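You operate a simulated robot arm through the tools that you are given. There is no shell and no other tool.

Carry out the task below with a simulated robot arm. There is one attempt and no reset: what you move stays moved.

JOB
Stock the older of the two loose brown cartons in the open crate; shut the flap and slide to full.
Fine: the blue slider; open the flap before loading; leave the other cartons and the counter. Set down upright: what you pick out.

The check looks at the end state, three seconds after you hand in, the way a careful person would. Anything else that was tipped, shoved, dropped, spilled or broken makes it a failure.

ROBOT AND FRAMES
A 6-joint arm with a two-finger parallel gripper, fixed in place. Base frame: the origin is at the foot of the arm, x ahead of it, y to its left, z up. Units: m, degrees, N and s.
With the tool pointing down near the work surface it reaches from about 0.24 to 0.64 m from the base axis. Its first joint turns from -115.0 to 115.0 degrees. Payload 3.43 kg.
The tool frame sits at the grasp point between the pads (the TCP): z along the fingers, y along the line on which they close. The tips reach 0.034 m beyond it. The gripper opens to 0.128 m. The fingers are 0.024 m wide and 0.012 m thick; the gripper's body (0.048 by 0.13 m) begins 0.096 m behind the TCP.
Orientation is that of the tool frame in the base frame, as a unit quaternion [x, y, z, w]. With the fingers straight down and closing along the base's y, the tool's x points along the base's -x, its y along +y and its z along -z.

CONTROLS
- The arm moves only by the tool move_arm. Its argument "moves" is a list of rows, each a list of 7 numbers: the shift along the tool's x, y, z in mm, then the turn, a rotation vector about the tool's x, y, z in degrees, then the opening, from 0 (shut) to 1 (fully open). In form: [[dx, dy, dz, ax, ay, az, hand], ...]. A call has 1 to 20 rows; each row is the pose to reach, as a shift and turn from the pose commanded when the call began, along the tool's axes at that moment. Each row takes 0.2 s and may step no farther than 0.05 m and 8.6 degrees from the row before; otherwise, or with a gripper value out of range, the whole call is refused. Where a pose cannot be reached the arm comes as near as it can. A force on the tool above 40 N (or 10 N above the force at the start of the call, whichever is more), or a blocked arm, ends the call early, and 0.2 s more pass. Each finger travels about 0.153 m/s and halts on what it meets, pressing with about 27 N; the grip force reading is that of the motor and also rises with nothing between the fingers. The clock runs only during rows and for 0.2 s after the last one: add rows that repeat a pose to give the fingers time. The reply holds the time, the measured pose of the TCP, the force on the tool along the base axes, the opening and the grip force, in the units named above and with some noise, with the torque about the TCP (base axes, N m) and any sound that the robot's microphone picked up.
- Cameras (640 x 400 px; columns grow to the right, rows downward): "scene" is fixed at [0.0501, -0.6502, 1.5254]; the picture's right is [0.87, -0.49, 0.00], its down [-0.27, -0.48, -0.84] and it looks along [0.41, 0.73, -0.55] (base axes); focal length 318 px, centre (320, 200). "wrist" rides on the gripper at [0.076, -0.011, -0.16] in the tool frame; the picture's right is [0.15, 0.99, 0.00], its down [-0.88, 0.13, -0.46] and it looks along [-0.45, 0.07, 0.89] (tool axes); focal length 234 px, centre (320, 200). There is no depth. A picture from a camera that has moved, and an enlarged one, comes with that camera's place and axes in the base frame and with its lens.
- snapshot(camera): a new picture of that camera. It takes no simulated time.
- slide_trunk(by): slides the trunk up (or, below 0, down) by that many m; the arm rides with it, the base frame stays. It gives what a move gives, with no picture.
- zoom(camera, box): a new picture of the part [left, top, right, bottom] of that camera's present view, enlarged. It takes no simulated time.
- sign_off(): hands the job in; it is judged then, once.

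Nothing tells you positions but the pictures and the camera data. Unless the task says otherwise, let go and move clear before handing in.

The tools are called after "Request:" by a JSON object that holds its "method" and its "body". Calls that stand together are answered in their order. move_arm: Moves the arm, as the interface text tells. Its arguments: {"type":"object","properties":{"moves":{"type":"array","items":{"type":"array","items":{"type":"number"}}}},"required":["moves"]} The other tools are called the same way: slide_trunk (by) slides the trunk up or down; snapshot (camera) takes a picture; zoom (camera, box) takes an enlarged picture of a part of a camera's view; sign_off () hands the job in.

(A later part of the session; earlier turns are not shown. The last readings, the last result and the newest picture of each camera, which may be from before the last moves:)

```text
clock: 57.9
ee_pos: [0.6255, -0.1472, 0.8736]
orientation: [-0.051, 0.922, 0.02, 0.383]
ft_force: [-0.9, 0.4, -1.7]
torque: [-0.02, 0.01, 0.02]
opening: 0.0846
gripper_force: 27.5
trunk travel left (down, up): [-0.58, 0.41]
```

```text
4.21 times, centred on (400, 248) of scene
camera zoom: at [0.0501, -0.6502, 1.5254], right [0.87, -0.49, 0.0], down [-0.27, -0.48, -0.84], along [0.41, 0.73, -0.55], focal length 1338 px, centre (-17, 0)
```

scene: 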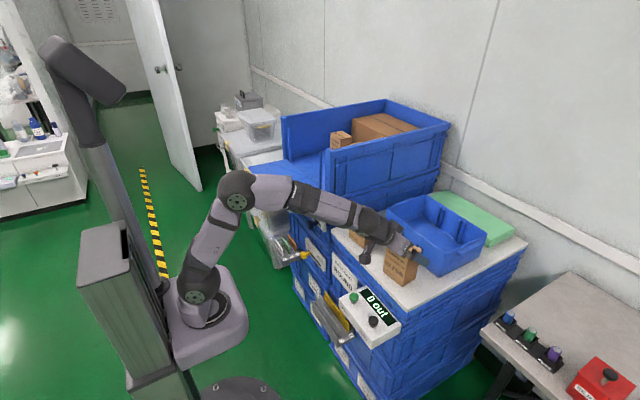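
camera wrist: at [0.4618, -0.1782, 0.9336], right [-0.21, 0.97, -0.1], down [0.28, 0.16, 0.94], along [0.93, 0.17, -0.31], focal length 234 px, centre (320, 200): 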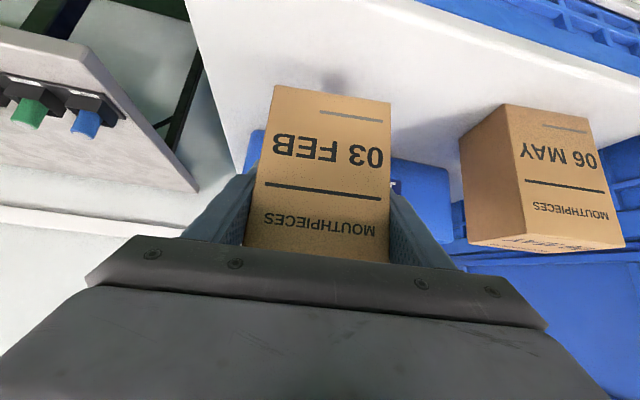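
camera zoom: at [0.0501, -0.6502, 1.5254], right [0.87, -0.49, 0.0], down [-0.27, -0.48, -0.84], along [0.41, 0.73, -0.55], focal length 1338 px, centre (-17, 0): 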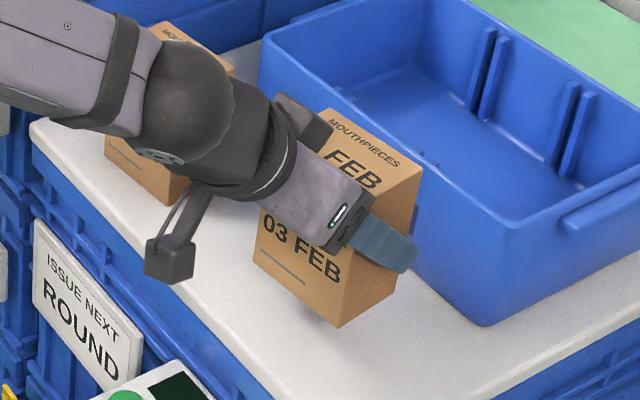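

Held firmly. Next: rise clear of the neighbours, then draw back toward the robot over the open space in front of the counter.

Request:
{"method": "move_arm", "body": {"moves": [[-8, 0, -8, 0, 0, 0, 0], [-20, 0, -20, 0, 0, 0, 0], [-32, 0, -32, 0, 0, 0, 0], [-44, 0, -44, 0, 0, 0, 0], [-56.6, 0, -56.6, 0, 0, 0, 0], [-50, 5, -75, 0, 0, 0, 0], [-42, 12, -100, 0, 0, 0, 0], [-33, 20, -125, 0, 0, 0, 0], [-24, 28, -150, 0, 0, 0, 0], [-14, 36, -175, 0, 0, 0, 0], [-5, 43, -200, 0, 0, 0, 0], [3.9, 48.5, -223, 0, 0, 0, 0]]}}

Request:
{"method": "snapshot", "body": {"camera": "wrist"}}

Request:
{"method": "snapshot", "body": {"camera": "scene"}}

```text
clock: 60.5
ee_pos: [0.4616, -0.1179, 1.029]
orientation: [-0.052, 0.922, 0.022, 0.382]
ft_force: [-0.3, -0.9, -2.1]
torque: [-0.01, 0.0, -0.01]
opening: 0.0848
gripper_force: 27.2
trunk travel left (down, up): [-0.58, 0.41]
```

```text
taken
camera wrist: at [0.2974, -0.1482, 1.0883], right [-0.21, 0.97, -0.1], down [0.28, 0.16, 0.94], along [0.93, 0.17, -0.31], focal length 234 px, centre (320, 200)
```

wrist: 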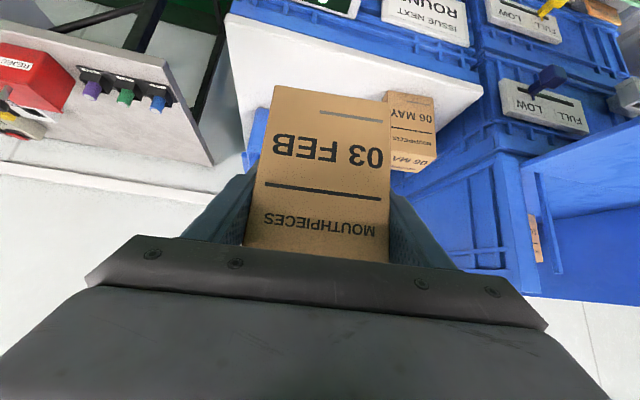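

```text
taken
```

scene: 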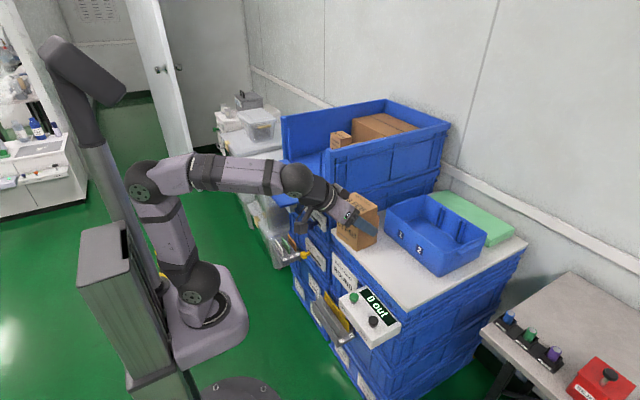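

Carton secure. Now swinging left in front of the crates at height (carton base about 0.96, above the open flap at 0.89), turning slightly with the arm.

Request:
{"method": "move_arm", "body": {"moves": [[-3.9, 39.6, 2.5, -1.1, 0, -1.1, 0], [-7.8, 79.2, 5, -2.2, 0, -2.2, 0], [-11.7, 118.7, 7.4, -3.3, 0, -3.3, 0], [-15.6, 158.3, 9.9, -4.4, 0, -4.4, 0], [-19.5, 197.9, 12.4, -5.5, 0, -5.5, 0], [-23.4, 237.5, 14.9, -6.6, 0, -6.6, 0]]}}

Request:
{"method": "snapshot", "body": {"camera": "scene"}}

```text
clock: 61.9
ee_pos: [0.467, 0.1226, 1.0351]
orientation: [-0.126, 0.916, 0.051, 0.378]
ft_force: [0.3, -0.1, -0.7]
torque: [-0.02, 0.0, 0.01]
opening: 0.0849
gripper_force: 26.6
out of reach, approached as far as the arm can: row 2, 3, 4, 5, 6
trunk travel left (down, up): [-0.58, 0.41]
```

```text
taken
```

scene: 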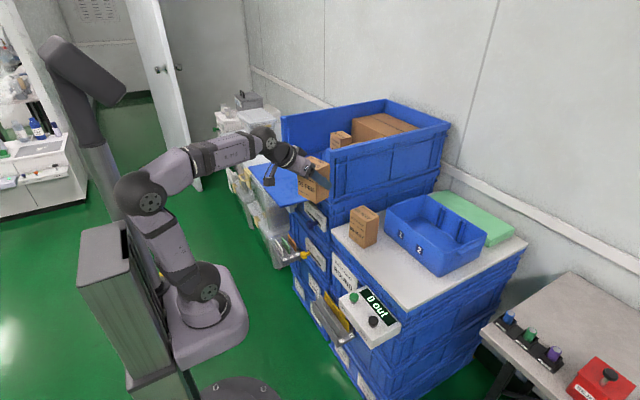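

Reported as slightly off but the hand ended within 6 mm of the target and the carton is still upright. I'll take a wrist view and then test a small further step.

Request:
{"method": "snapshot", "body": {"camera": "wrist"}}

Request:
{"method": "move_arm", "body": {"moves": [[0, 10, 0, 0, 0, 0, 0], [0, 20, 0, 0, 0, 0, 0]]}}

Request:
{"method": "zoom", "body": {"camera": "scene", "box": [90, 90, 350, 290]}}

```text
taken
camera wrist: at [0.3089, 0.0671, 1.0948], right [-0.37, 0.92, -0.1], down [0.26, 0.21, 0.94], along [0.89, 0.32, -0.31], focal length 234 px, centre (320, 200)
```

wrist: 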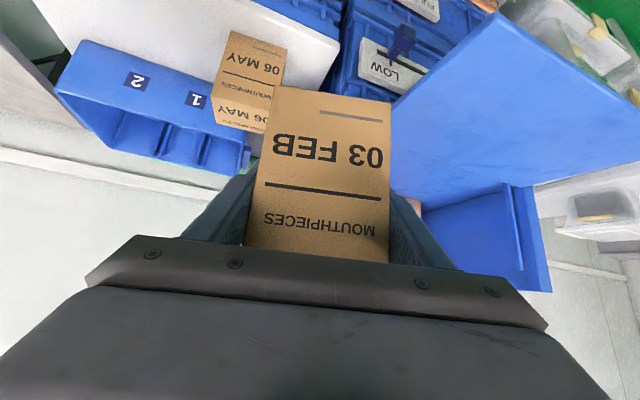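

```text
clock: 62.5
ee_pos: [0.4615, 0.1423, 1.0357]
orientation: [-0.127, 0.915, 0.053, 0.379]
ft_force: [-0.2, 0.4, -1.3]
torque: [-0.03, -0.05, 0.01]
opening: 0.0848
gripper_force: 26.7
trunk travel left (down, up): [-0.58, 0.41]
```

```text
2.00 times, centred on (220, 190) of scene
camera zoom: at [0.0501, -0.6502, 1.5254], right [0.87, -0.49, 0.0], down [-0.27, -0.48, -0.84], along [0.41, 0.73, -0.55], focal length 636 px, centre (520, 220)
```

zoom: 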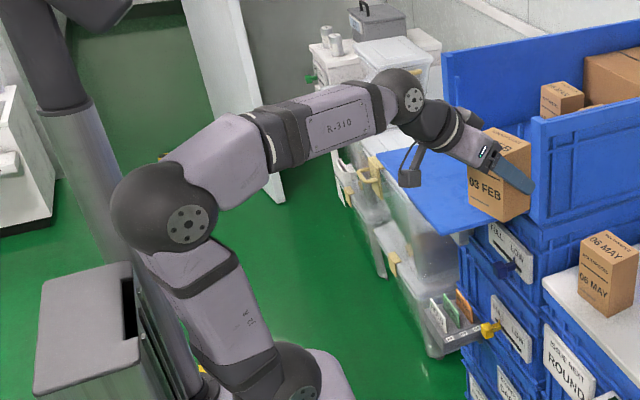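

That step was exact, so larger steps just outran the solver. I'll continue with smaller steps to in front of the opening.

Request:
{"method": "move_arm", "body": {"moves": [[-3.2, 17.7, 2.7, -0.5, 0, -0.5, 0], [-6.3, 35.4, 5.4, -1.1, 0, -1.1, 0], [-9.5, 53.1, 8.1, -1.6, 0, -1.6, 0], [-12.7, 70.8, 10.8, -2.1, 0, -2.1, 0], [-15.8, 88.5, 13.5, -2.7, 0, -2.7, 0], [-19, 106.2, 16.2, -3.2, 0, -3.2, 0], [-22.2, 123.9, 18.9, -3.7, 0, -3.7, 0], [-25.3, 141.6, 21.6, -4.3, 0, -4.3, 0], [-28.5, 159.3, 24.3, -4.8, 0, -4.8, 0], [-31.7, 177, 27, -5.3, 0, -5.3, 0], [-34.8, 194.7, 29.7, -5.9, 0, -5.9, 0], [-38, 212.4, 32.4, -6.4, 0, -6.4, 0]]}}

Request:
{"method": "snapshot", "body": {"camera": "wrist"}}

Request:
{"method": "snapshot", "body": {"camera": "scene"}}

```text
clock: 65.1
ee_pos: [0.4513, 0.3587, 1.0404]
orientation: [-0.199, 0.902, 0.083, 0.374]
ft_force: [0.6, 0.9, -2.4]
torque: [0.02, -0.01, -0.01]
opening: 0.0848
gripper_force: 26.5
trunk travel left (down, up): [-0.58, 0.41]
```

```text
taken
camera wrist: at [0.3044, 0.2786, 1.0983], right [-0.51, 0.85, -0.1], down [0.22, 0.24, 0.94], along [0.83, 0.46, -0.31], focal length 234 px, centre (320, 200)
```

wrist: 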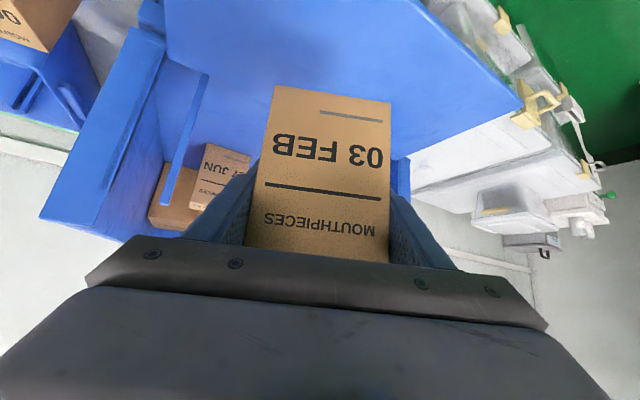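

```text
taken
```

scene: 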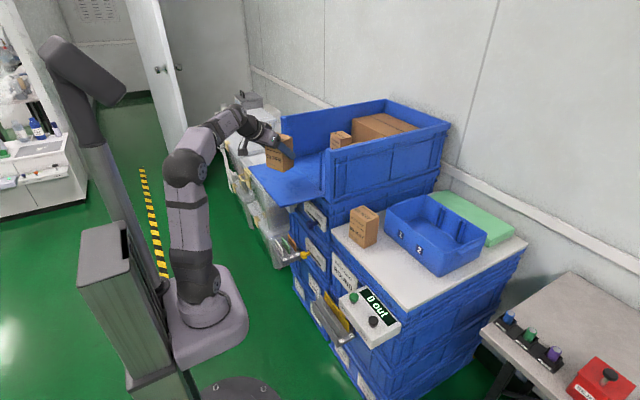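

The carton is in front of the opening, upright. I'll carry it in over the flap to about (0.625, 0.362), base still about 25 mm above the crate floor, squaring it up as it goes.

Request:
{"method": "move_arm", "body": {"moves": [[-6.7, -6.4, 13.8, 0.95, 0, 0.95, 0], [-13.4, -12.8, 27.5, 1.9, 0, 1.9, 0], [-20.1, -19.2, 41.3, 2.9, 0, 2.9, 0], [-26.8, -25.6, 55.1, 3.8, 0, 3.8, 0], [-33.5, -32, 68.9, 4.8, 0, 4.8, 0], [-40.2, -38.3, 82.6, 5.7, 0, 5.7, 0], [-46.9, -44.7, 96.4, 6.7, 0, 6.7, 0]]}}

Request:
{"method": "snapshot", "body": {"camera": "wrist"}}

Request:
{"method": "zoom", "body": {"camera": "scene", "box": [220, 80, 380, 220]}}

```text
clock: 66.7
ee_pos: [0.5628, 0.3611, 1.005]
orientation: [-0.123, 0.916, 0.051, 0.379]
ft_force: [1.1, 0.3, -2.4]
torque: [0.0, -0.03, 0.01]
opening: 0.085
gripper_force: 26.4
trunk travel left (down, up): [-0.58, 0.41]
```

```text
taken
camera wrist: at [0.4046, 0.3063, 1.0641], right [-0.36, 0.93, -0.1], down [0.26, 0.2, 0.94], along [0.9, 0.31, -0.31], focal length 234 px, centre (320, 200)
```

wrist: 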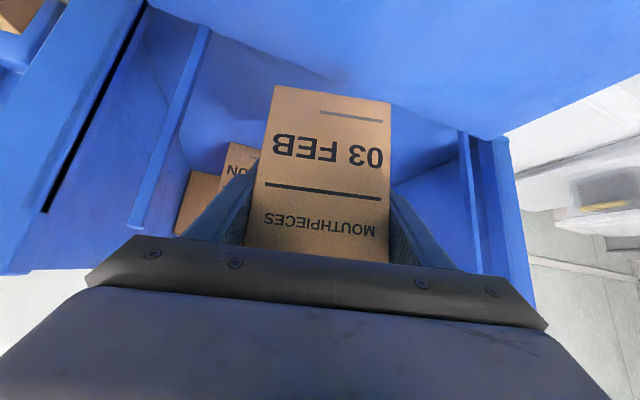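

```text
2.86 times, centred on (300, 150) of scene
camera zoom: at [0.0501, -0.6502, 1.5254], right [0.87, -0.49, 0.0], down [-0.27, -0.48, -0.84], along [0.41, 0.73, -0.55], focal length 908 px, centre (377, 343)
```

zoom: 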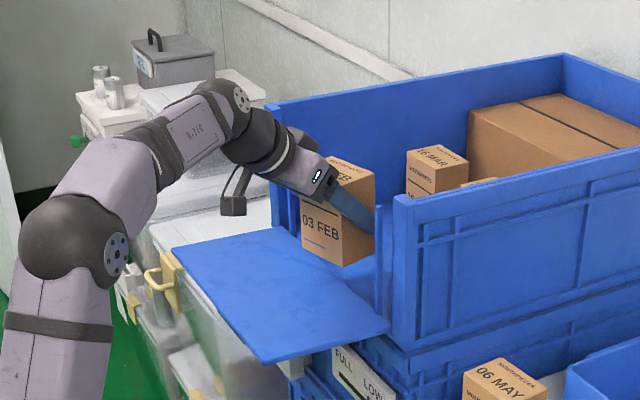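

Entering the crate cleanly, well between the side posts. Continuing the last 67 mm in.

Request:
{"method": "move_arm", "body": {"moves": [[-6.4, -3.3, 12, 1, 0, 1, 0], [-12.7, -6.6, 24, 2, 0, 2, 0], [-19.1, -10, 36, 3, 0, 3, 0], [-25.4, -13.3, 48, 4, 0, 4, 0], [-31.8, -16.6, 60, 4.95, 0, 4.95, 0], [-31.8, -16.6, 60, 4.95, 0, 4.95, 0]]}}

Request:
{"method": "snapshot", "body": {"camera": "wrist"}}

Request:
{"method": "zoom", "body": {"camera": "scene", "box": [240, 80, 400, 220]}}

```text
clock: 68.1
ee_pos: [0.6288, 0.3623, 0.9845]
orientation: [-0.067, 0.921, 0.027, 0.382]
ft_force: [0.1, -0.7, -1.5]
torque: [-0.03, -0.01, 0.01]
opening: 0.0847
gripper_force: 27.2
trunk travel left (down, up): [-0.58, 0.41]
```

```text
taken
camera wrist: at [0.4663, 0.3267, 1.0436], right [-0.24, 0.96, -0.1], down [0.28, 0.17, 0.94], along [0.93, 0.2, -0.31], focal length 234 px, centre (320, 200)
```

wrist: 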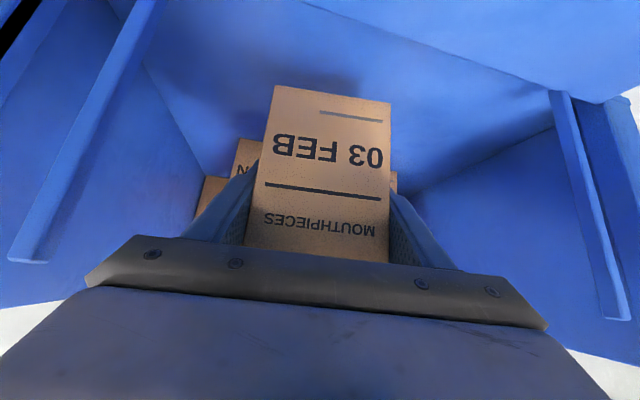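

```text
2.86 times, centred on (320, 150) of scene
camera zoom: at [0.0501, -0.6502, 1.5254], right [0.87, -0.49, 0.0], down [-0.27, -0.48, -0.84], along [0.41, 0.73, -0.55], focal length 908 px, centre (320, 343)
```

zoom: 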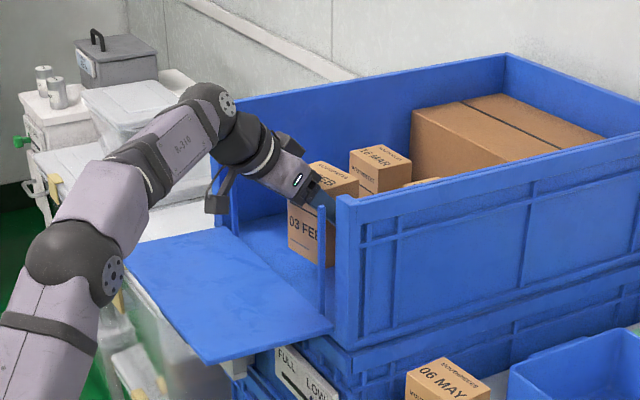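

Inside with good clearance all round. I'll ease 12 mm further in and lower most of the way.

Request:
{"method": "move_arm", "body": {"moves": [[-2.8, -0.2, 5.6, 0, 0, 0, 0], [-6, -0.5, 9.5, 0, 0, 0, 0], [-2, -0.6, 14, 0, 0, 0, 0], [4.2, -0.7, 21.2, 0, 0, 0, 0], [4.2, -0.7, 21.2, 0, 0, 0, 0]]}}

Request:
{"method": "zoom", "body": {"camera": "scene", "box": [280, 110, 370, 190]}}

Request:
{"method": "zoom", "body": {"camera": "wrist", "box": [200, 50, 440, 200]}}

```text
clock: 69.3
ee_pos: [0.6419, 0.364, 0.966]
orientation: [-0.066, 0.922, 0.027, 0.381]
ft_force: [0.7, 0.6, -0.9]
torque: [-0.03, -0.01, -0.02]
opening: 0.0849
gripper_force: 27.0
trunk travel left (down, up): [-0.58, 0.41]
```

```text
5.00 times, centred on (325, 150) of scene
camera zoom: at [0.0501, -0.6502, 1.5254], right [0.87, -0.49, 0.0], down [-0.27, -0.48, -0.84], along [0.41, 0.73, -0.55], focal length 1590 px, centre (295, 450)
```

zoom: 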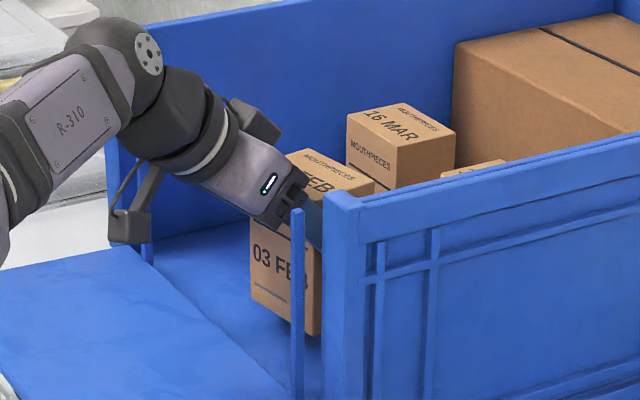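

```text
2.67 times, centred on (320, 125) of wrist
camera zoom: at [0.4777, 0.3283, 1.0258], right [-0.24, 0.96, -0.1], down [0.28, 0.17, 0.95], along [0.93, 0.2, -0.31], focal length 624 px, centre (320, 400)
```

zoom: 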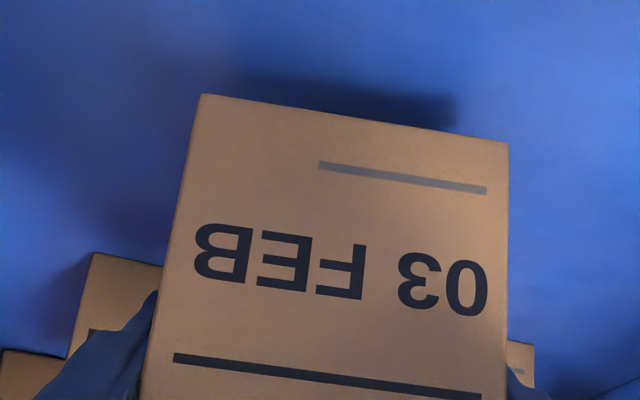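

Just above the floor. Lowering in 1.5 mm steps, watching the force for touchdown.

Request:
{"method": "move_arm", "body": {"moves": [[1.06, 0, 1.06, 0, 0, 0, 0], [2.1, 0, 2.1, 0, 0, 0, 0], [3.2, 0, 3.2, 0, 0, 0, 0], [4.2, 0, 4.2, 0, 0, 0, 0]]}}

```text
clock: 70.3
ee_pos: [0.6408, 0.3638, 0.961]
orientation: [-0.067, 0.922, 0.028, 0.381]
ft_force: [0.1, 0.3, -1.6]
torque: [0.0, -0.01, -0.02]
opening: 0.0847
gripper_force: 27.0
trunk travel left (down, up): [-0.58, 0.41]
```

Request:
{"method": "move_arm", "body": {"moves": [[0.7, 0, 0.7, 0, 0, 0, 0], [1.4, 0, 1.4, 0, 0, 0, 0], [2.1, 0, 2.1, 0, 0, 0, 0], [2.8, 0, 2.8, 0, 0, 0, 0]]}}

Request:
{"method": "zoom", "body": {"camera": "wrist", "box": [200, 50, 440, 200]}}

```text
clock: 71.3
ee_pos: [0.6399, 0.3639, 0.9559]
orientation: [-0.067, 0.921, 0.027, 0.382]
ft_force: [-0.3, -0.2, -0.6]
torque: [0.02, -0.02, 0.03]
opening: 0.0849
gripper_force: 27.3
trunk travel left (down, up): [-0.58, 0.41]
```

```text
2.67 times, centred on (320, 125) of wrist
camera zoom: at [0.4775, 0.3284, 1.0153], right [-0.24, 0.96, -0.1], down [0.28, 0.17, 0.94], along [0.93, 0.2, -0.31], focal length 624 px, centre (320, 400)
```

zoom: 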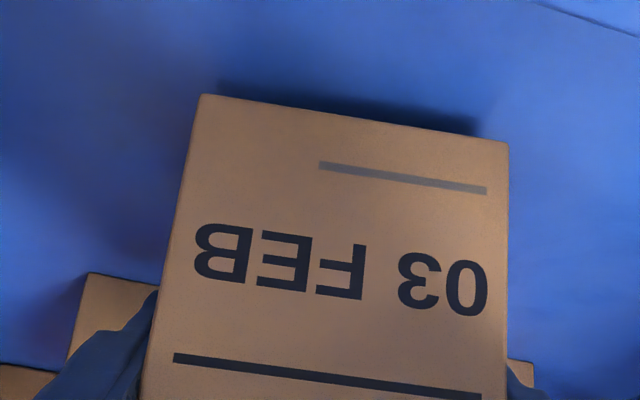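

Still a thin shadow gap underneath; continuing down in 1 mm steps.

Request:
{"method": "move_arm", "body": {"moves": [[0.7, 0, 0.7, 0, 0, 0, 0], [1.4, 0, 1.4, 0, 0, 0, 0], [2.1, 0, 2.1, 0, 0, 0, 0], [2.8, 0, 2.8, 0, 0, 0, 0]]}}

Request:
{"method": "zoom", "body": {"camera": "wrist", "box": [200, 50, 440, 200]}}

```text
clock: 72.3
ee_pos: [0.6413, 0.3642, 0.9522]
orientation: [-0.068, 0.922, 0.028, 0.381]
ft_force: [-0.2, -0.4, -2.0]
torque: [-0.02, -0.01, -0.01]
opening: 0.0845
gripper_force: 27.3
trunk travel left (down, up): [-0.58, 0.41]
```

```text
2.67 times, centred on (320, 125) of wrist
camera zoom: at [0.4781, 0.3283, 1.0118], right [-0.24, 0.96, -0.1], down [0.28, 0.17, 0.94], along [0.93, 0.2, -0.31], focal length 624 px, centre (320, 400)
```

zoom: 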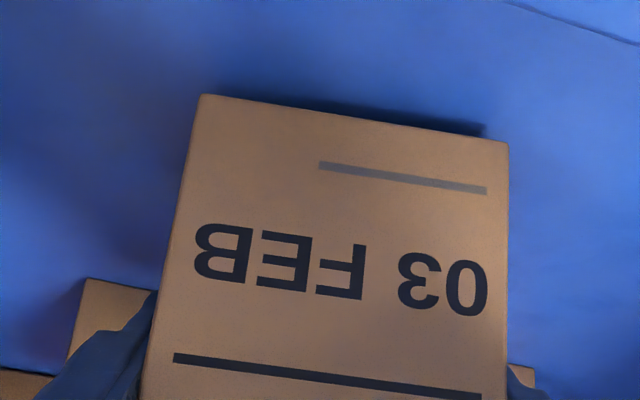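

Weight still on the gripper (about 2 N). A few more millimetres.

Request:
{"method": "move_arm", "body": {"moves": [[0.7, 0, 0.7, 0, 0, 0, 0], [1.4, 0, 1.4, 0, 0, 0, 0], [2.1, 0, 2.1, 0, 0, 0, 0], [2.8, 0, 2.8, 0, 0, 0, 0]]}}

Request:
{"method": "zoom", "body": {"camera": "wrist", "box": [200, 50, 440, 200]}}

```text
clock: 73.3
ee_pos: [0.6399, 0.3642, 0.949]
orientation: [-0.067, 0.921, 0.028, 0.382]
ft_force: [0.5, 1.5, -2.1]
torque: [0.04, 0.01, -0.02]
opening: 0.0847
gripper_force: 26.8
trunk travel left (down, up): [-0.58, 0.41]
```

```text
2.67 times, centred on (320, 125) of wrist
camera zoom: at [0.4775, 0.3278, 1.0076], right [-0.24, 0.96, -0.1], down [0.28, 0.17, 0.94], along [0.93, 0.2, -0.31], focal length 624 px, centre (320, 400)
```

zoom: 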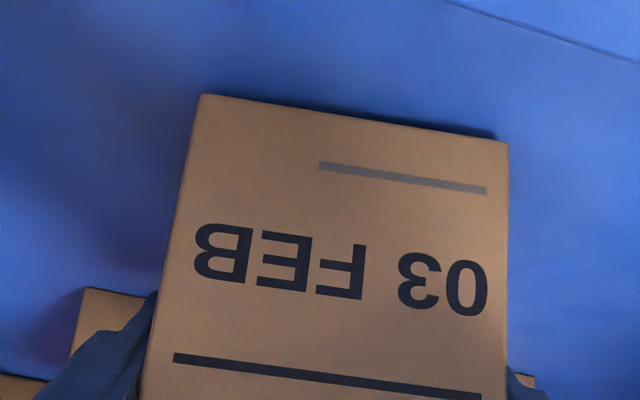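

Shadow nearly closed; about 4 mm to go.

Request:
{"method": "move_arm", "body": {"moves": [[0.7, 0, 0.7, 0, 0, 0, 0], [1.4, 0, 1.4, 0, 0, 0, 0], [2.1, 0, 2.1, 0, 0, 0, 0], [2.8, 0, 2.8, 0, 0, 0, 0]]}}

Request:
{"method": "zoom", "body": {"camera": "wrist", "box": [200, 50, 440, 200]}}

```text
clock: 74.3
ee_pos: [0.6417, 0.3631, 0.945]
orientation: [-0.067, 0.921, 0.028, 0.382]
ft_force: [0.0, -0.1, -1.4]
torque: [-0.01, 0.0, -0.02]
opening: 0.0848
gripper_force: 27.4
trunk travel left (down, up): [-0.58, 0.41]
```

```text
2.67 times, centred on (320, 125) of wrist
camera zoom: at [0.4777, 0.328, 1.0042], right [-0.24, 0.96, -0.1], down [0.28, 0.17, 0.94], along [0.93, 0.2, -0.31], focal length 624 px, centre (320, 400)
```

zoom: 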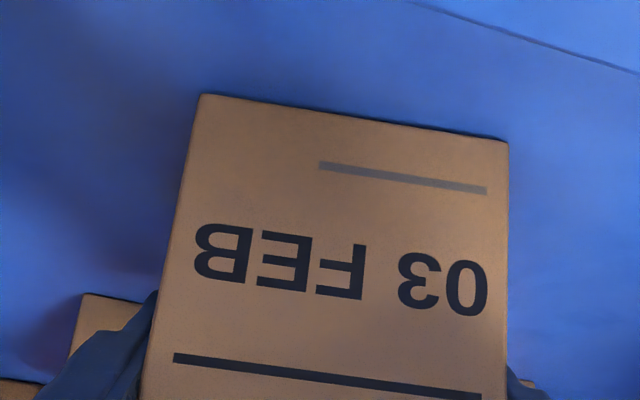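

Request:
{"method": "move_arm", "body": {"moves": [[0.5, 0, 0.5, 0, 0, 0, 0], [1, 0, 1, 0, 0, 0, 0], [1.5, 0, 1.5, 0, 0, 0, 0], [2, 0, 2, 0, 0, 0, 0]]}}

Request:
{"method": "zoom", "body": {"camera": "wrist", "box": [200, 50, 440, 200]}}

```text
clock: 75.3
ee_pos: [0.6406, 0.3626, 0.9432]
orientation: [-0.068, 0.92, 0.029, 0.384]
ft_force: [0.7, 1.1, 6.6]
torque: [-0.16, 0.11, -0.03]
opening: 0.0847
gripper_force: 27.1
trunk travel left (down, up): [-0.58, 0.41]
```

```text
2.67 times, centred on (320, 125) of wrist
camera zoom: at [0.4774, 0.3278, 1.0024], right [-0.25, 0.96, -0.1], down [0.27, 0.17, 0.95], along [0.93, 0.2, -0.31], focal length 624 px, centre (320, 400)
```

zoom: 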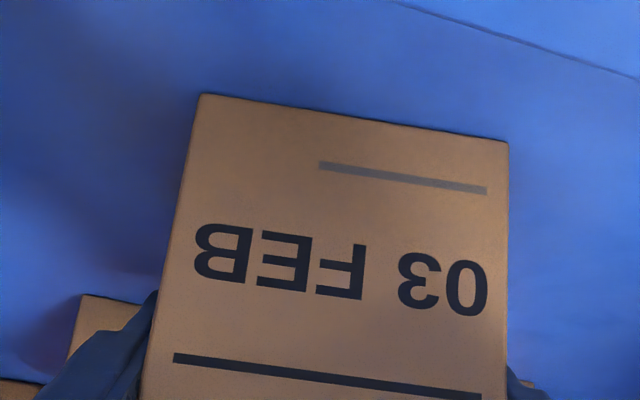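

Touchdown (6.6 N upward). Opening the fingers gently.

Request:
{"method": "move_arm", "body": {"moves": [[0, 0, 0, 0, 0, 0, 0.64], [0, 0, 0, 0, 0, 0, 0.68], [0, 0, 0, 0, 0, 0, 0.74], [0, 0, 0, 0, 0, 0, 0.82], [0, 0, 0, 0, 0, 0, 0.82]]}}

Request:
{"method": "snapshot", "body": {"camera": "wrist"}}

Request:
{"method": "zoom", "body": {"camera": "scene", "box": [280, 110, 370, 190]}}

```text
clock: 76.5
ee_pos: [0.6409, 0.3637, 0.9416]
orientation: [-0.067, 0.922, 0.027, 0.381]
ft_force: [0.3, 0.3, -0.4]
torque: [0.03, 0.0, 0.01]
opening: 0.105
gripper_force: 0.1
trunk travel left (down, up): [-0.58, 0.41]
```

```text
taken
camera wrist: at [0.4775, 0.3279, 1.0011], right [-0.24, 0.96, -0.1], down [0.28, 0.17, 0.94], along [0.93, 0.2, -0.31], focal length 234 px, centre (320, 200)
```

wrist: 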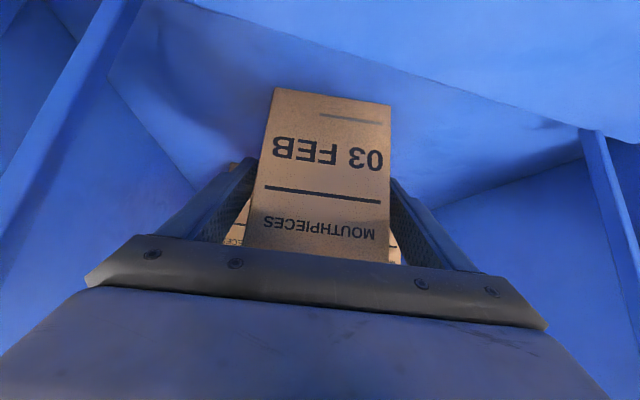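

```text
5.00 times, centred on (325, 150) of scene
camera zoom: at [0.0501, -0.6502, 1.5254], right [0.87, -0.49, 0.0], down [-0.27, -0.48, -0.84], along [0.41, 0.73, -0.55], focal length 1590 px, centre (295, 450)
```

zoom: 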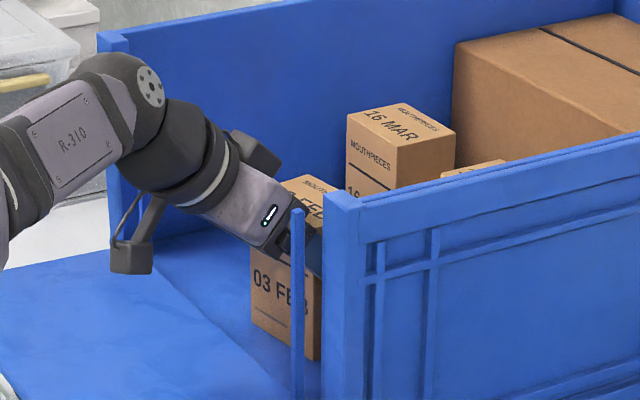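

Released and standing upright. Backing straight out along the hand axis.

Request:
{"method": "move_arm", "body": {"moves": [[0, 0, -10, 0, 0, 0, 0.84], [0, 0, -25, 0, 0, 0, 0.84], [0, 0, -40, 0, 0, 0, 0.84], [0, 0, -55, 0, 0, 0, 0.84], [0, 0, -70, 0, 0, 0, 0.84], [0, 0, -85, 0, 0, 0, 0.84], [0, 0, -100, 0, 0, 0, 0.84], [0, 0, -115, 0, 0, 0, 0.84], [0, 0, -130, 0, 0, 0, 0.84], [0, 0, -145, 0, 0, 0, 0.84]]}}

Request:
{"method": "snapshot", "body": {"camera": "wrist"}}

Request:
{"method": "snapshot", "body": {"camera": "scene"}}

```text
clock: 78.7
ee_pos: [0.5382, 0.3497, 1.0429]
orientation: [-0.067, 0.921, 0.028, 0.382]
ft_force: [0.3, -0.3, -0.2]
torque: [-0.01, -0.01, -0.02]
opening: 0.1077
gripper_force: 0.0
trunk travel left (down, up): [-0.58, 0.41]
```

```text
taken
camera wrist: at [0.3754, 0.3136, 1.1033], right [-0.24, 0.96, -0.1], down [0.28, 0.17, 0.95], along [0.93, 0.2, -0.31], focal length 234 px, centre (320, 200)
```

wrist: 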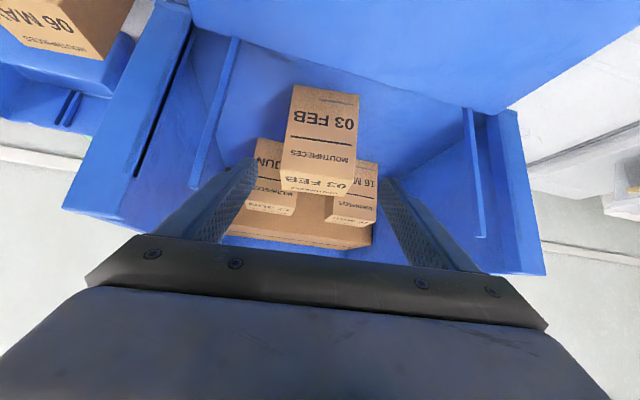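

```text
taken
```

scene: 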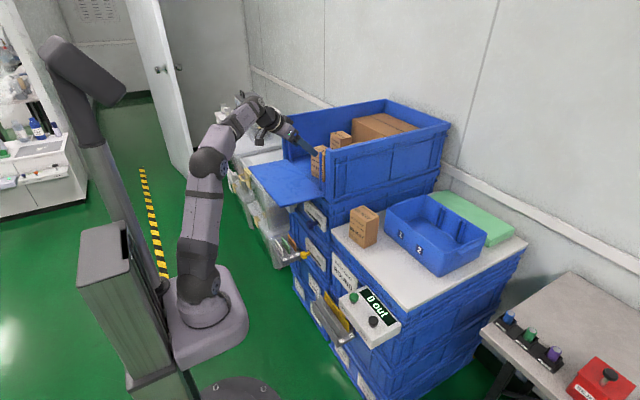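

03 FEB stands upright in the crate with the other cartons untouched. Now to shut the flap I'll retrace the proven flap motion in reverse: first raise the trunk back to its starting height (hand empty).

Request:
{"method": "slide_trunk", "body": {"by": 0.345}}

Request:
{"method": "snapshot", "body": {"camera": "wrist"}}

```text
clock: 82.1
ee_pos: [0.5383, 0.3503, 1.3892]
orientation: [-0.067, 0.921, 0.027, 0.382]
ft_force: [-0.8, -0.1, 1.3]
torque: [0.03, -0.02, 0.02]
opening: 0.1076
gripper_force: 0.1
trunk travel left (down, up): [-0.925, 0.065]
```

```text
taken
camera wrist: at [0.3758, 0.3138, 1.448], right [-0.24, 0.96, -0.1], down [0.28, 0.17, 0.94], along [0.93, 0.2, -0.31], focal length 234 px, centre (320, 200)
```

wrist: 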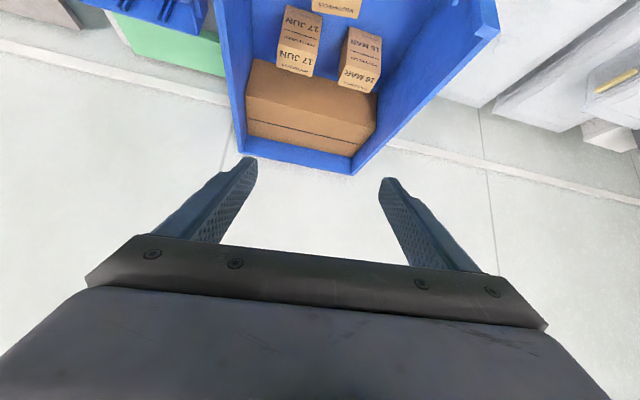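

Now pitching the hand back to straight-down in front of the crate, in small steps.

Request:
{"method": "move_arm", "body": {"moves": [[16.9, -10.9, 0.6, 0.27, 3.75, 0.66, 0.6], [33.9, -21.9, 1.2, 0.53, 7.5, 1.3, 0.4], [50.8, -32.8, 1.8, 0.8, 11.2, 2, 0.24], [67.7, -43.7, 2.4, 1.06, 15, 2.6, 0.24], [84.7, -54.7, 3, 1.33, 18.7, 3.3, 0.24], [101.6, -65.6, 3.7, 1.6, 22.5, 3.9, 0.24], [118.5, -76.5, 4.3, 1.86, 26.2, 4.6, 0.24], [135.5, -87.5, 4.9, 2.1, 30, 5.3, 0.24], [152.4, -98.4, 5.5, 2.4, 33.7, 5.9, 0.24], [169.3, -109.3, 6.1, 2.65, 37.5, 6.6, 0.24], [186.3, -120.3, 6.7, 2.9, 41.2, 7.2, 0.24], [203.2, -131.2, 7.3, 3.18, 44.96, 7.89, 0.24]]}}

```text
clock: 84.7
ee_pos: [0.4209, 0.2004, 1.2399]
orientation: [0.0, 1.0, 0.0, -0.001]
ft_force: [0.4, -1.4, 0.1]
torque: [0.0, 0.0, -0.02]
opening: 0.0309
gripper_force: 0.0
trunk travel left (down, up): [-0.925, 0.065]
```

Neutral, straight down. Rolling the hand a quarter turn as before and moving to the waypoint beside the flap.

Request:
{"method": "move_arm", "body": {"moves": [[4.5, 8.3, 6.7, 0, 0, -7.5, 0.24], [9, 16.5, 13.3, 0, 0, -15, 0.24], [13.5, 24.8, 20, 0, 0, -22.5, 0.24], [18, 33, 26.7, 0, 0, -30, 0.24], [22.5, 41.3, 33.3, 0, 0, -37.5, 0.24], [27, 49.5, 40, 0, 0, -45, 0.24], [31.5, 57.8, 46.7, 0, 0, -52.5, 0.24], [36, 66, 53.3, 0, 0, -60, 0.24], [40.5, 74.3, 60, 0, 0, -67.5, 0.24], [45, 82.5, 66.7, 0, 0, -75, 0.24], [49.5, 90.8, 73.3, 0, 0, -82.5, 0.24], [54, 99, 80, 0, 0, -90, 0.24]]}}

```text
clock: 87.3
ee_pos: [0.3674, 0.3007, 1.1594]
orientation: [0.708, -0.706, -0.001, -0.001]
ft_force: [0.2, -0.3, -0.6]
torque: [0.0, 0.0, 0.06]
opening: 0.0308
gripper_force: 0.0
trunk travel left (down, up): [-0.925, 0.065]
```

Pitching forward to 45° at the point from which I backed away from the flap earlier.

Request:
{"method": "move_arm", "body": {"moves": [[-10.5, 5.2, 7.5, 5.6, 0, 0, 0.24], [-21, 10.5, 15, 11.2, 0, 0, 0.24], [-31.5, 15.8, 22.5, 16.9, 0, 0, 0.24], [-42, 21, 30, 22.5, 0, 0, 0.24], [-52.5, 26.2, 37.5, 28.1, 0, 0, 0.24], [-63, 31.5, 45, 33.8, 0, 0, 0.24], [-73.5, 36.8, 52.5, 39.4, 0, 0, 0.24], [-84, 42, 60, 45, 0, 0, 0.24]]}}

Request:
{"method": "snapshot", "body": {"camera": "wrist"}}

Request:
{"method": "zoom", "body": {"camera": "scene", "box": [200, 80, 360, 220]}}

```text
clock: 89.1
ee_pos: [0.3254, 0.384, 1.0997]
orientation: [-0.653, 0.654, -0.27, 0.272]
ft_force: [0.1, 0.5, 0.4]
torque: [-0.05, -0.01, -0.04]
opening: 0.0309
gripper_force: 0.1
trunk travel left (down, up): [-0.925, 0.065]
```

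```text
taken
camera wrist: at [0.2205, 0.3073, 1.2205], right [-0.7, -0.15, -0.7], down [-0.42, 0.88, 0.23], along [0.58, 0.45, -0.68], focal length 234 px, centre (320, 200)
```

wrist: 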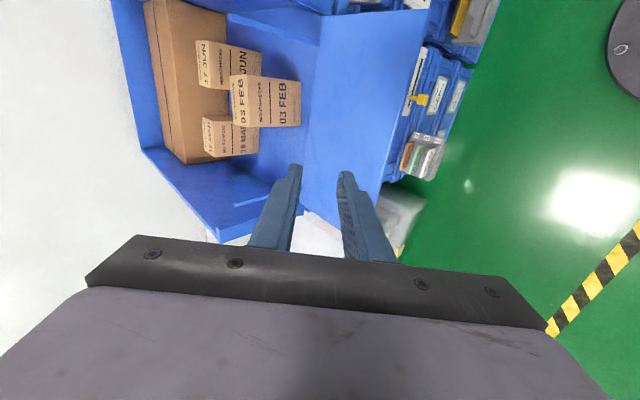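

```text
2.86 times, centred on (280, 150) of scene
camera zoom: at [0.0501, -0.6502, 1.5254], right [0.87, -0.49, 0.0], down [-0.27, -0.48, -0.84], along [0.41, 0.73, -0.55], focal length 908 px, centre (434, 343)
```

zoom: 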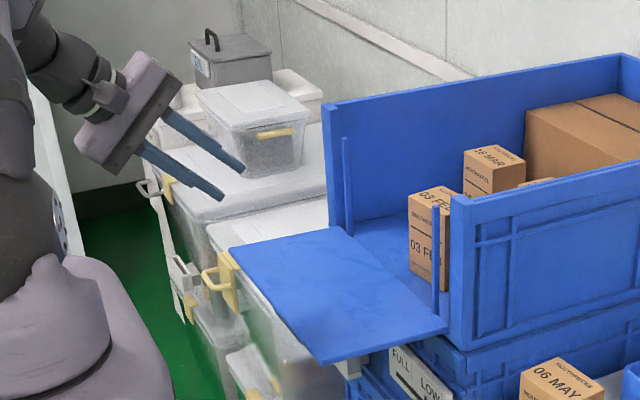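

Same as before; carton well clear of the flap's path. Lowering and levelling the hand in front of the flap's edge.

Request:
{"method": "move_arm", "body": {"moves": [[0, 21.9, 21.9, 5.25, 0, 0, 0.24], [0, 43.8, 43.8, 10.5, 0, 0, 0.24], [0, 65.7, 65.7, 15.75, 0, 0, 0.24], [0, 87.7, 87.7, 21, 0, 0, 0.24], [0, 109.6, 109.6, 26.25, 0, 0, 0.24], [0, 131.5, 131.5, 31.5, 0, 0, 0.24], [0, 153.4, 153.4, 36.75, 0, 0, 0.24], [0, 175.3, 175.3, 42, 0, 0, 0.24], [0, 175.3, 175.3, 42, 0, 0, 0.24]]}}

Request:
{"method": "snapshot", "body": {"camera": "wrist"}}

Request:
{"method": "zoom", "body": {"camera": "scene", "box": [200, 100, 360, 240]}}

```text
clock: 91.1
ee_pos: [0.3244, 0.3809, 0.8518]
orientation: [-0.512, 0.512, -0.487, 0.488]
ft_force: [-0.5, 0.2, -0.1]
torque: [0.02, -0.02, -0.03]
opening: 0.0307
gripper_force: 0.1
trunk travel left (down, up): [-0.925, 0.065]
```

```text
taken
camera wrist: at [0.1662, 0.3043, 0.8705], right [-0.05, -0.14, -0.99], down [-0.46, 0.88, -0.11], along [0.89, 0.45, -0.11], focal length 234 px, centre (320, 200)
```

wrist: 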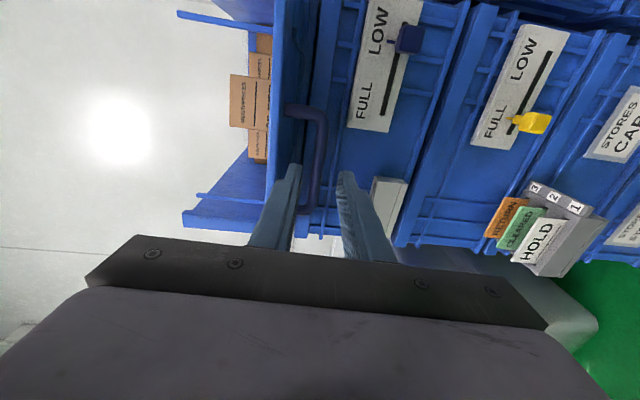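

```text
2.86 times, centred on (280, 170) of scene
camera zoom: at [0.0501, -0.6502, 1.5254], right [0.87, -0.49, 0.0], down [-0.27, -0.48, -0.84], along [0.41, 0.73, -0.55], focal length 908 px, centre (434, 286)
```

zoom: 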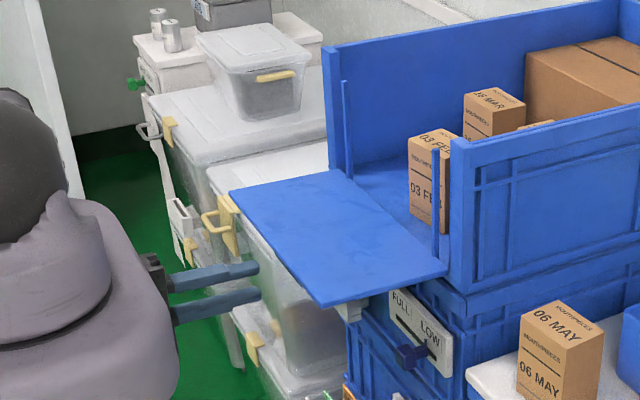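

Level in front of the flap with the bar again lined up between the fingers. Sliding forward to straddle it.

Request:
{"method": "move_arm", "body": {"moves": [[-1, 0, 14, 0, 0, 0, 0.24], [-2, 0, 28, 0, 0, 0, 0.24], [-3, 0, 42, 0, 0, 0, 0.24], [-4, 0, 52, 0, 0, 0, 0.24], [-4, 0, 62, 0, 0, 0, 0.24], [-4, 0, 72, 0, 0, 0, 0.24]]}}

Request:
{"method": "snapshot", "body": {"camera": "wrist"}}

```text
clock: 92.5
ee_pos: [0.3975, 0.3871, 0.8474]
orientation: [-0.512, 0.513, -0.486, 0.488]
ft_force: [-0.5, 0.4, -0.3]
torque: [0.02, -0.01, 0.01]
opening: 0.0306
gripper_force: 0.1
trunk travel left (down, up): [-0.925, 0.065]
```

```text
taken
camera wrist: at [0.2381, 0.3099, 0.8669], right [-0.05, -0.15, -0.99], down [-0.46, 0.88, -0.11], along [0.89, 0.45, -0.11], focal length 234 px, centre (320, 200)
```

wrist: 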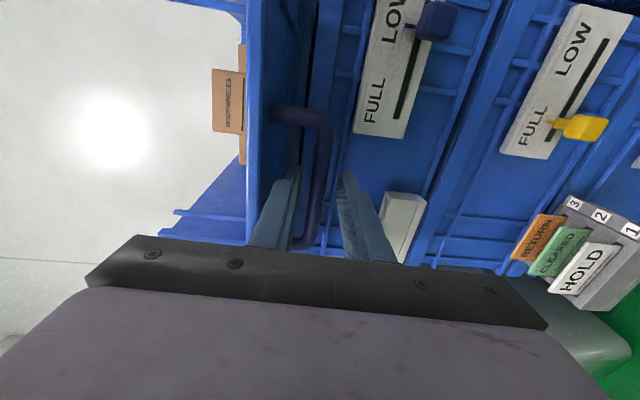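

The bar is between the fingers again. Lifting the flap along the reverse arc, first to about 65°.

Request:
{"method": "move_arm", "body": {"moves": [[0, -9.3, -3.4, -5, 0, 0, 0.2], [0, -15.6, -4.6, -8, 0, 0, 0.2], [0, -23.3, -6, -11.5, 0, 0, 0.2], [0, -31.1, -7, -15, 0, 0, 0.2], [0, -38.5, -7.6, -16.8, 0, 0, 0.2], [0, -45.8, -8.2, -18.5, 0, 0, 0.2], [0, -53.2, -8.2, -20.2, 0, 0, 0.2], [0, -60.5, -8.2, -22, 0, 0, 0.2], [0, -68, -7.6, -24, 0, 0, 0.2], [0, -75.4, -6.9, -26, 0, 0, 0.2]]}}

Request:
{"method": "snapshot", "body": {"camera": "wrist"}}

Request:
{"method": "zoom", "body": {"camera": "scene", "box": [200, 100, 360, 240]}}

```text
clock: 94.7
ee_pos: [0.3948, 0.3867, 0.9242]
orientation: [-0.609, 0.61, -0.358, 0.358]
ft_force: [-0.4, 0.4, 0.2]
torque: [-0.04, 0.02, 0.03]
opening: 0.0257
gripper_force: 0.0
trunk travel left (down, up): [-0.925, 0.065]
```

```text
taken
camera wrist: at [0.2603, 0.3102, 1.0115], right [-0.48, -0.14, -0.86], down [-0.46, 0.88, 0.11], along [0.75, 0.45, -0.49], focal length 234 px, centre (320, 200)
```

wrist: 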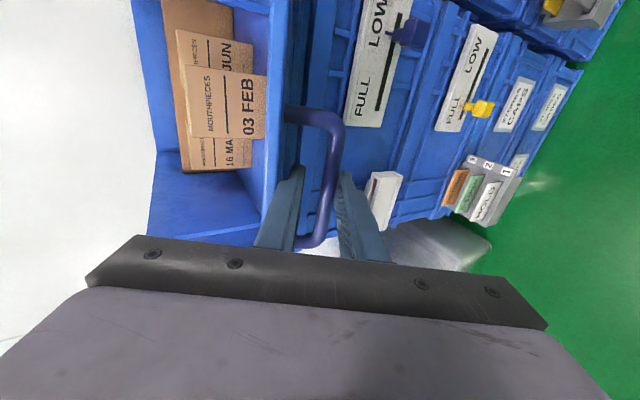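

```text
2.86 times, centred on (280, 170) of scene
camera zoom: at [0.0501, -0.6502, 1.5254], right [0.87, -0.49, 0.0], down [-0.27, -0.48, -0.84], along [0.41, 0.73, -0.55], focal length 908 px, centre (434, 286)
```

zoom: 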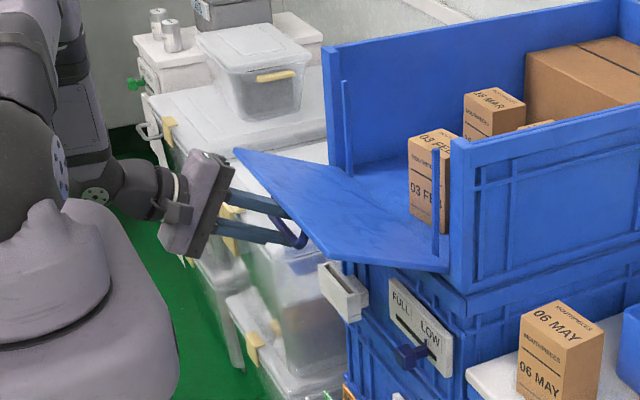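

Following nicely. Continuing the lift to about 30°.

Request:
{"method": "move_arm", "body": {"moves": [[0, -7.2, -2, -2, 0, 0, 0.2], [0, -14.4, -4, -4, 0, 0, 0.2], [0, -21.7, -5.4, -6, 0, 0, 0.2], [0, -29, -6.8, -8, 0, 0, 0.2], [0, -36.5, -7.6, -10, 0, 0, 0.2], [0, -43.9, -8.3, -12, 0, 0, 0.2], [0, -51.4, -8.5, -14, 0, 0, 0.2], [0, -58.8, -8.6, -16, 0, 0, 0.2], [0, -66.3, -8.1, -18, 0, 0, 0.2], [0, -73.8, -7.5, -20, 0, 0, 0.2], [0, -81.2, -6.4, -22, 0, 0, 0.2], [0, -88.5, -5.2, -24, 0, 0, 0.2], [0, -95.8, -3.5, -26, 0, 0, 0.2], [0, -103, -1.7, -28, 0, 0, 0.2]]}}

Request:
{"method": "snapshot", "body": {"camera": "wrist"}}

Request:
{"method": "zoom", "body": {"camera": "scene", "box": [220, 80, 380, 220]}}

```text
clock: 97.7
ee_pos: [0.4432, 0.3873, 1.0147]
orientation: [0.678, -0.678, 0.201, -0.201]
ft_force: [-0.2, -1.2, -1.0]
torque: [-0.01, 0.01, -0.01]
opening: 0.0257
gripper_force: 0.4
trunk travel left (down, up): [-0.925, 0.065]
```

```text
taken
camera wrist: at [0.3654, 0.3103, 1.1552], right [-0.83, -0.15, -0.54], down [-0.36, 0.88, 0.31], along [0.43, 0.45, -0.78], focal length 234 px, centre (320, 200)
```

wrist: 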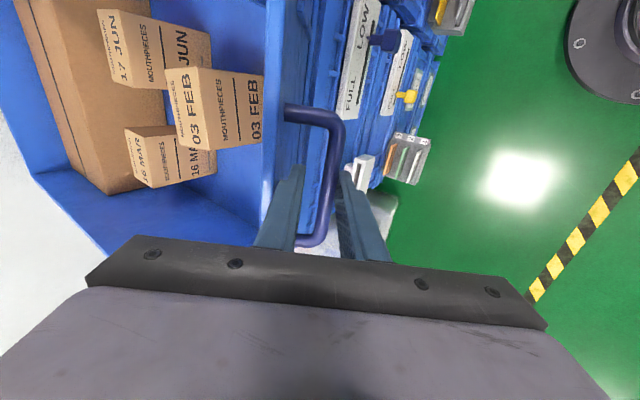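

```text
2.86 times, centred on (300, 150) of scene
camera zoom: at [0.0501, -0.6502, 1.5254], right [0.87, -0.49, 0.0], down [-0.27, -0.48, -0.84], along [0.41, 0.73, -0.55], focal length 908 px, centre (377, 343)
```

zoom: 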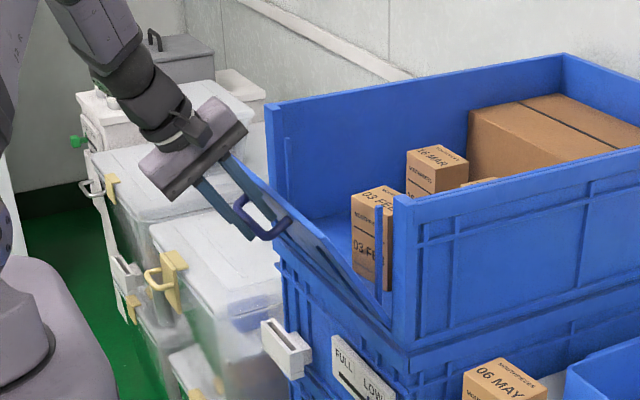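

About 30° left. Continuing to nearly closed.

Request:
{"method": "move_arm", "body": {"moves": [[0, -7.3, -1.3, -2, 0, 0, 0.2], [0, -14.6, -2.5, -4, 0, 0, 0.2], [0, -22.2, -3.1, -6, 0, 0, 0.2], [0, -29.7, -3.6, -8, 0, 0, 0.2], [0, -37.2, -3.5, -10, 0, 0, 0.2], [0, -44.7, -3.4, -12, 0, 0, 0.2], [0, -52.1, -2.7, -14, 0, 0, 0.2], [0, -59.5, -2, -16, 0, 0, 0.2], [0, -66.4, -0.9, -16, 0, 0, 0.2], [0, -73.3, 0.3, -16, 0, 0, 0.2]]}}

Request:
{"method": "snapshot", "body": {"camera": "wrist"}}

Request:
{"method": "zoom", "body": {"camera": "scene", "box": [240, 80, 400, 220]}}

```text
clock: 99.9
ee_pos: [0.5055, 0.3878, 1.0546]
orientation: [0.7, -0.699, 0.104, -0.104]
ft_force: [1.7, -0.7, -0.6]
torque: [-0.01, 0.0, 0.04]
opening: 0.0265
gripper_force: 0.7
trunk travel left (down, up): [-0.925, 0.065]
```

```text
taken
camera wrist: at [0.469, 0.3104, 1.2108], right [-0.95, -0.15, -0.29], down [-0.26, 0.88, 0.4], along [0.2, 0.45, -0.87], focal length 234 px, centre (320, 200)
```

wrist: 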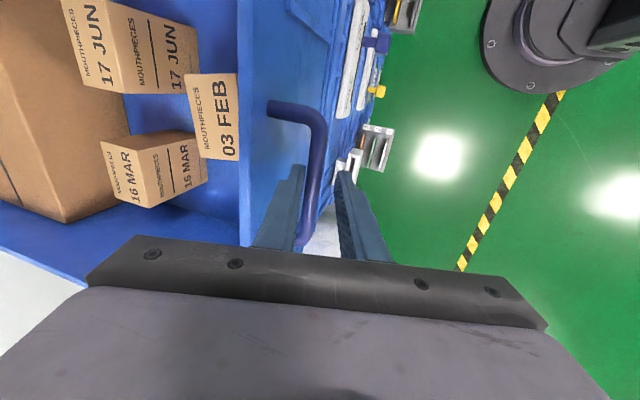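

```text
2.86 times, centred on (320, 150) of scene
camera zoom: at [0.0501, -0.6502, 1.5254], right [0.87, -0.49, 0.0], down [-0.27, -0.48, -0.84], along [0.41, 0.73, -0.55], focal length 908 px, centre (320, 343)
```

zoom: 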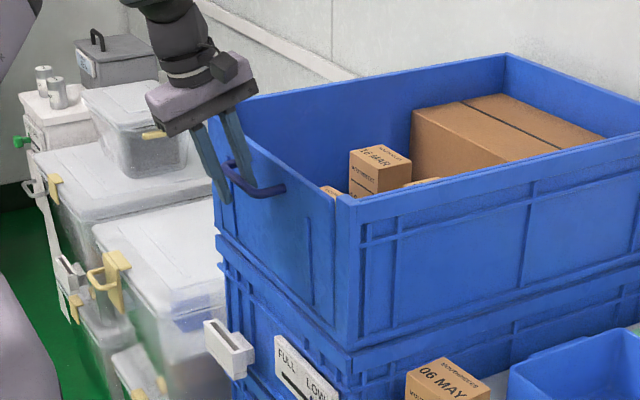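

Nearly shut and the carton is clear. I'll press the flap home gently and watch the force.

Request:
{"method": "move_arm", "body": {"moves": [[0, -5, 0, 0, 0, 0, 0.2], [0, -10, 0, 0, 0, 0, 0.2], [0, -14, 0, 0, 0, 0, 0.2], [0, -17, 0, 0, 0, 0, 0.2], [0, -20, 0.5, 0, 0, 0, 0.2]]}}

Request:
{"method": "zoom", "body": {"camera": "wrist", "box": [160, 0, 400, 260]}}

Request:
{"method": "zoom", "body": {"camera": "scene", "box": [260, 90, 360, 210]}}

```text
clock: 101.1
ee_pos: [0.5235, 0.3873, 1.0598]
orientation: [0.7, -0.699, 0.104, -0.105]
ft_force: [0.2, -0.2, -0.5]
torque: [0.0, 0.01, 0.01]
opening: 0.0257
gripper_force: 0.1
trunk travel left (down, up): [-0.925, 0.065]
```

```text
1.54 times, centred on (280, 130) of wrist
camera zoom: at [0.4874, 0.3103, 1.2162], right [-0.95, -0.15, -0.29], down [-0.26, 0.88, 0.4], along [0.2, 0.45, -0.87], focal length 360 px, centre (382, 308)
```

zoom: 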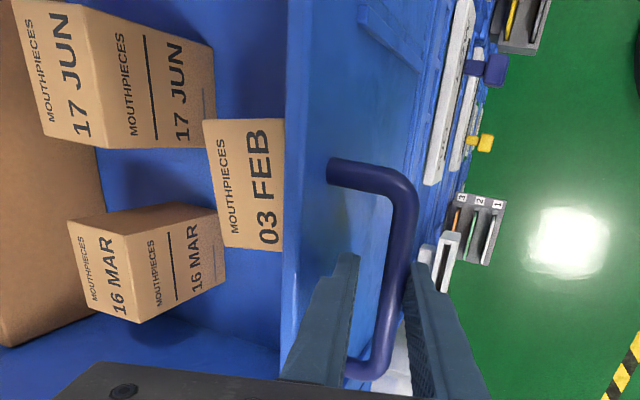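

```text
3.33 times, centred on (310, 150) of scene
camera zoom: at [0.0501, -0.6502, 1.5254], right [0.87, -0.49, 0.0], down [-0.27, -0.48, -0.84], along [0.41, 0.73, -0.55], focal length 1060 px, centre (353, 367)
```

zoom: 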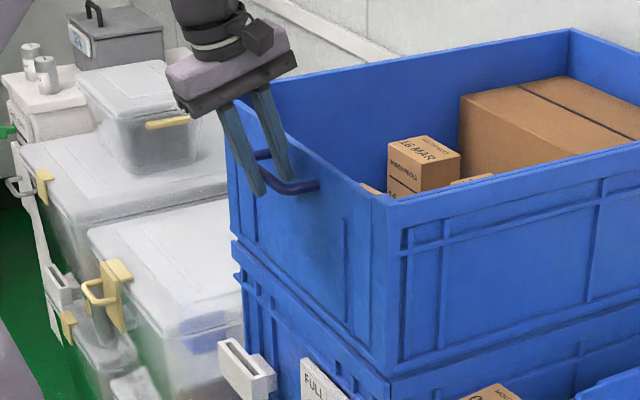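

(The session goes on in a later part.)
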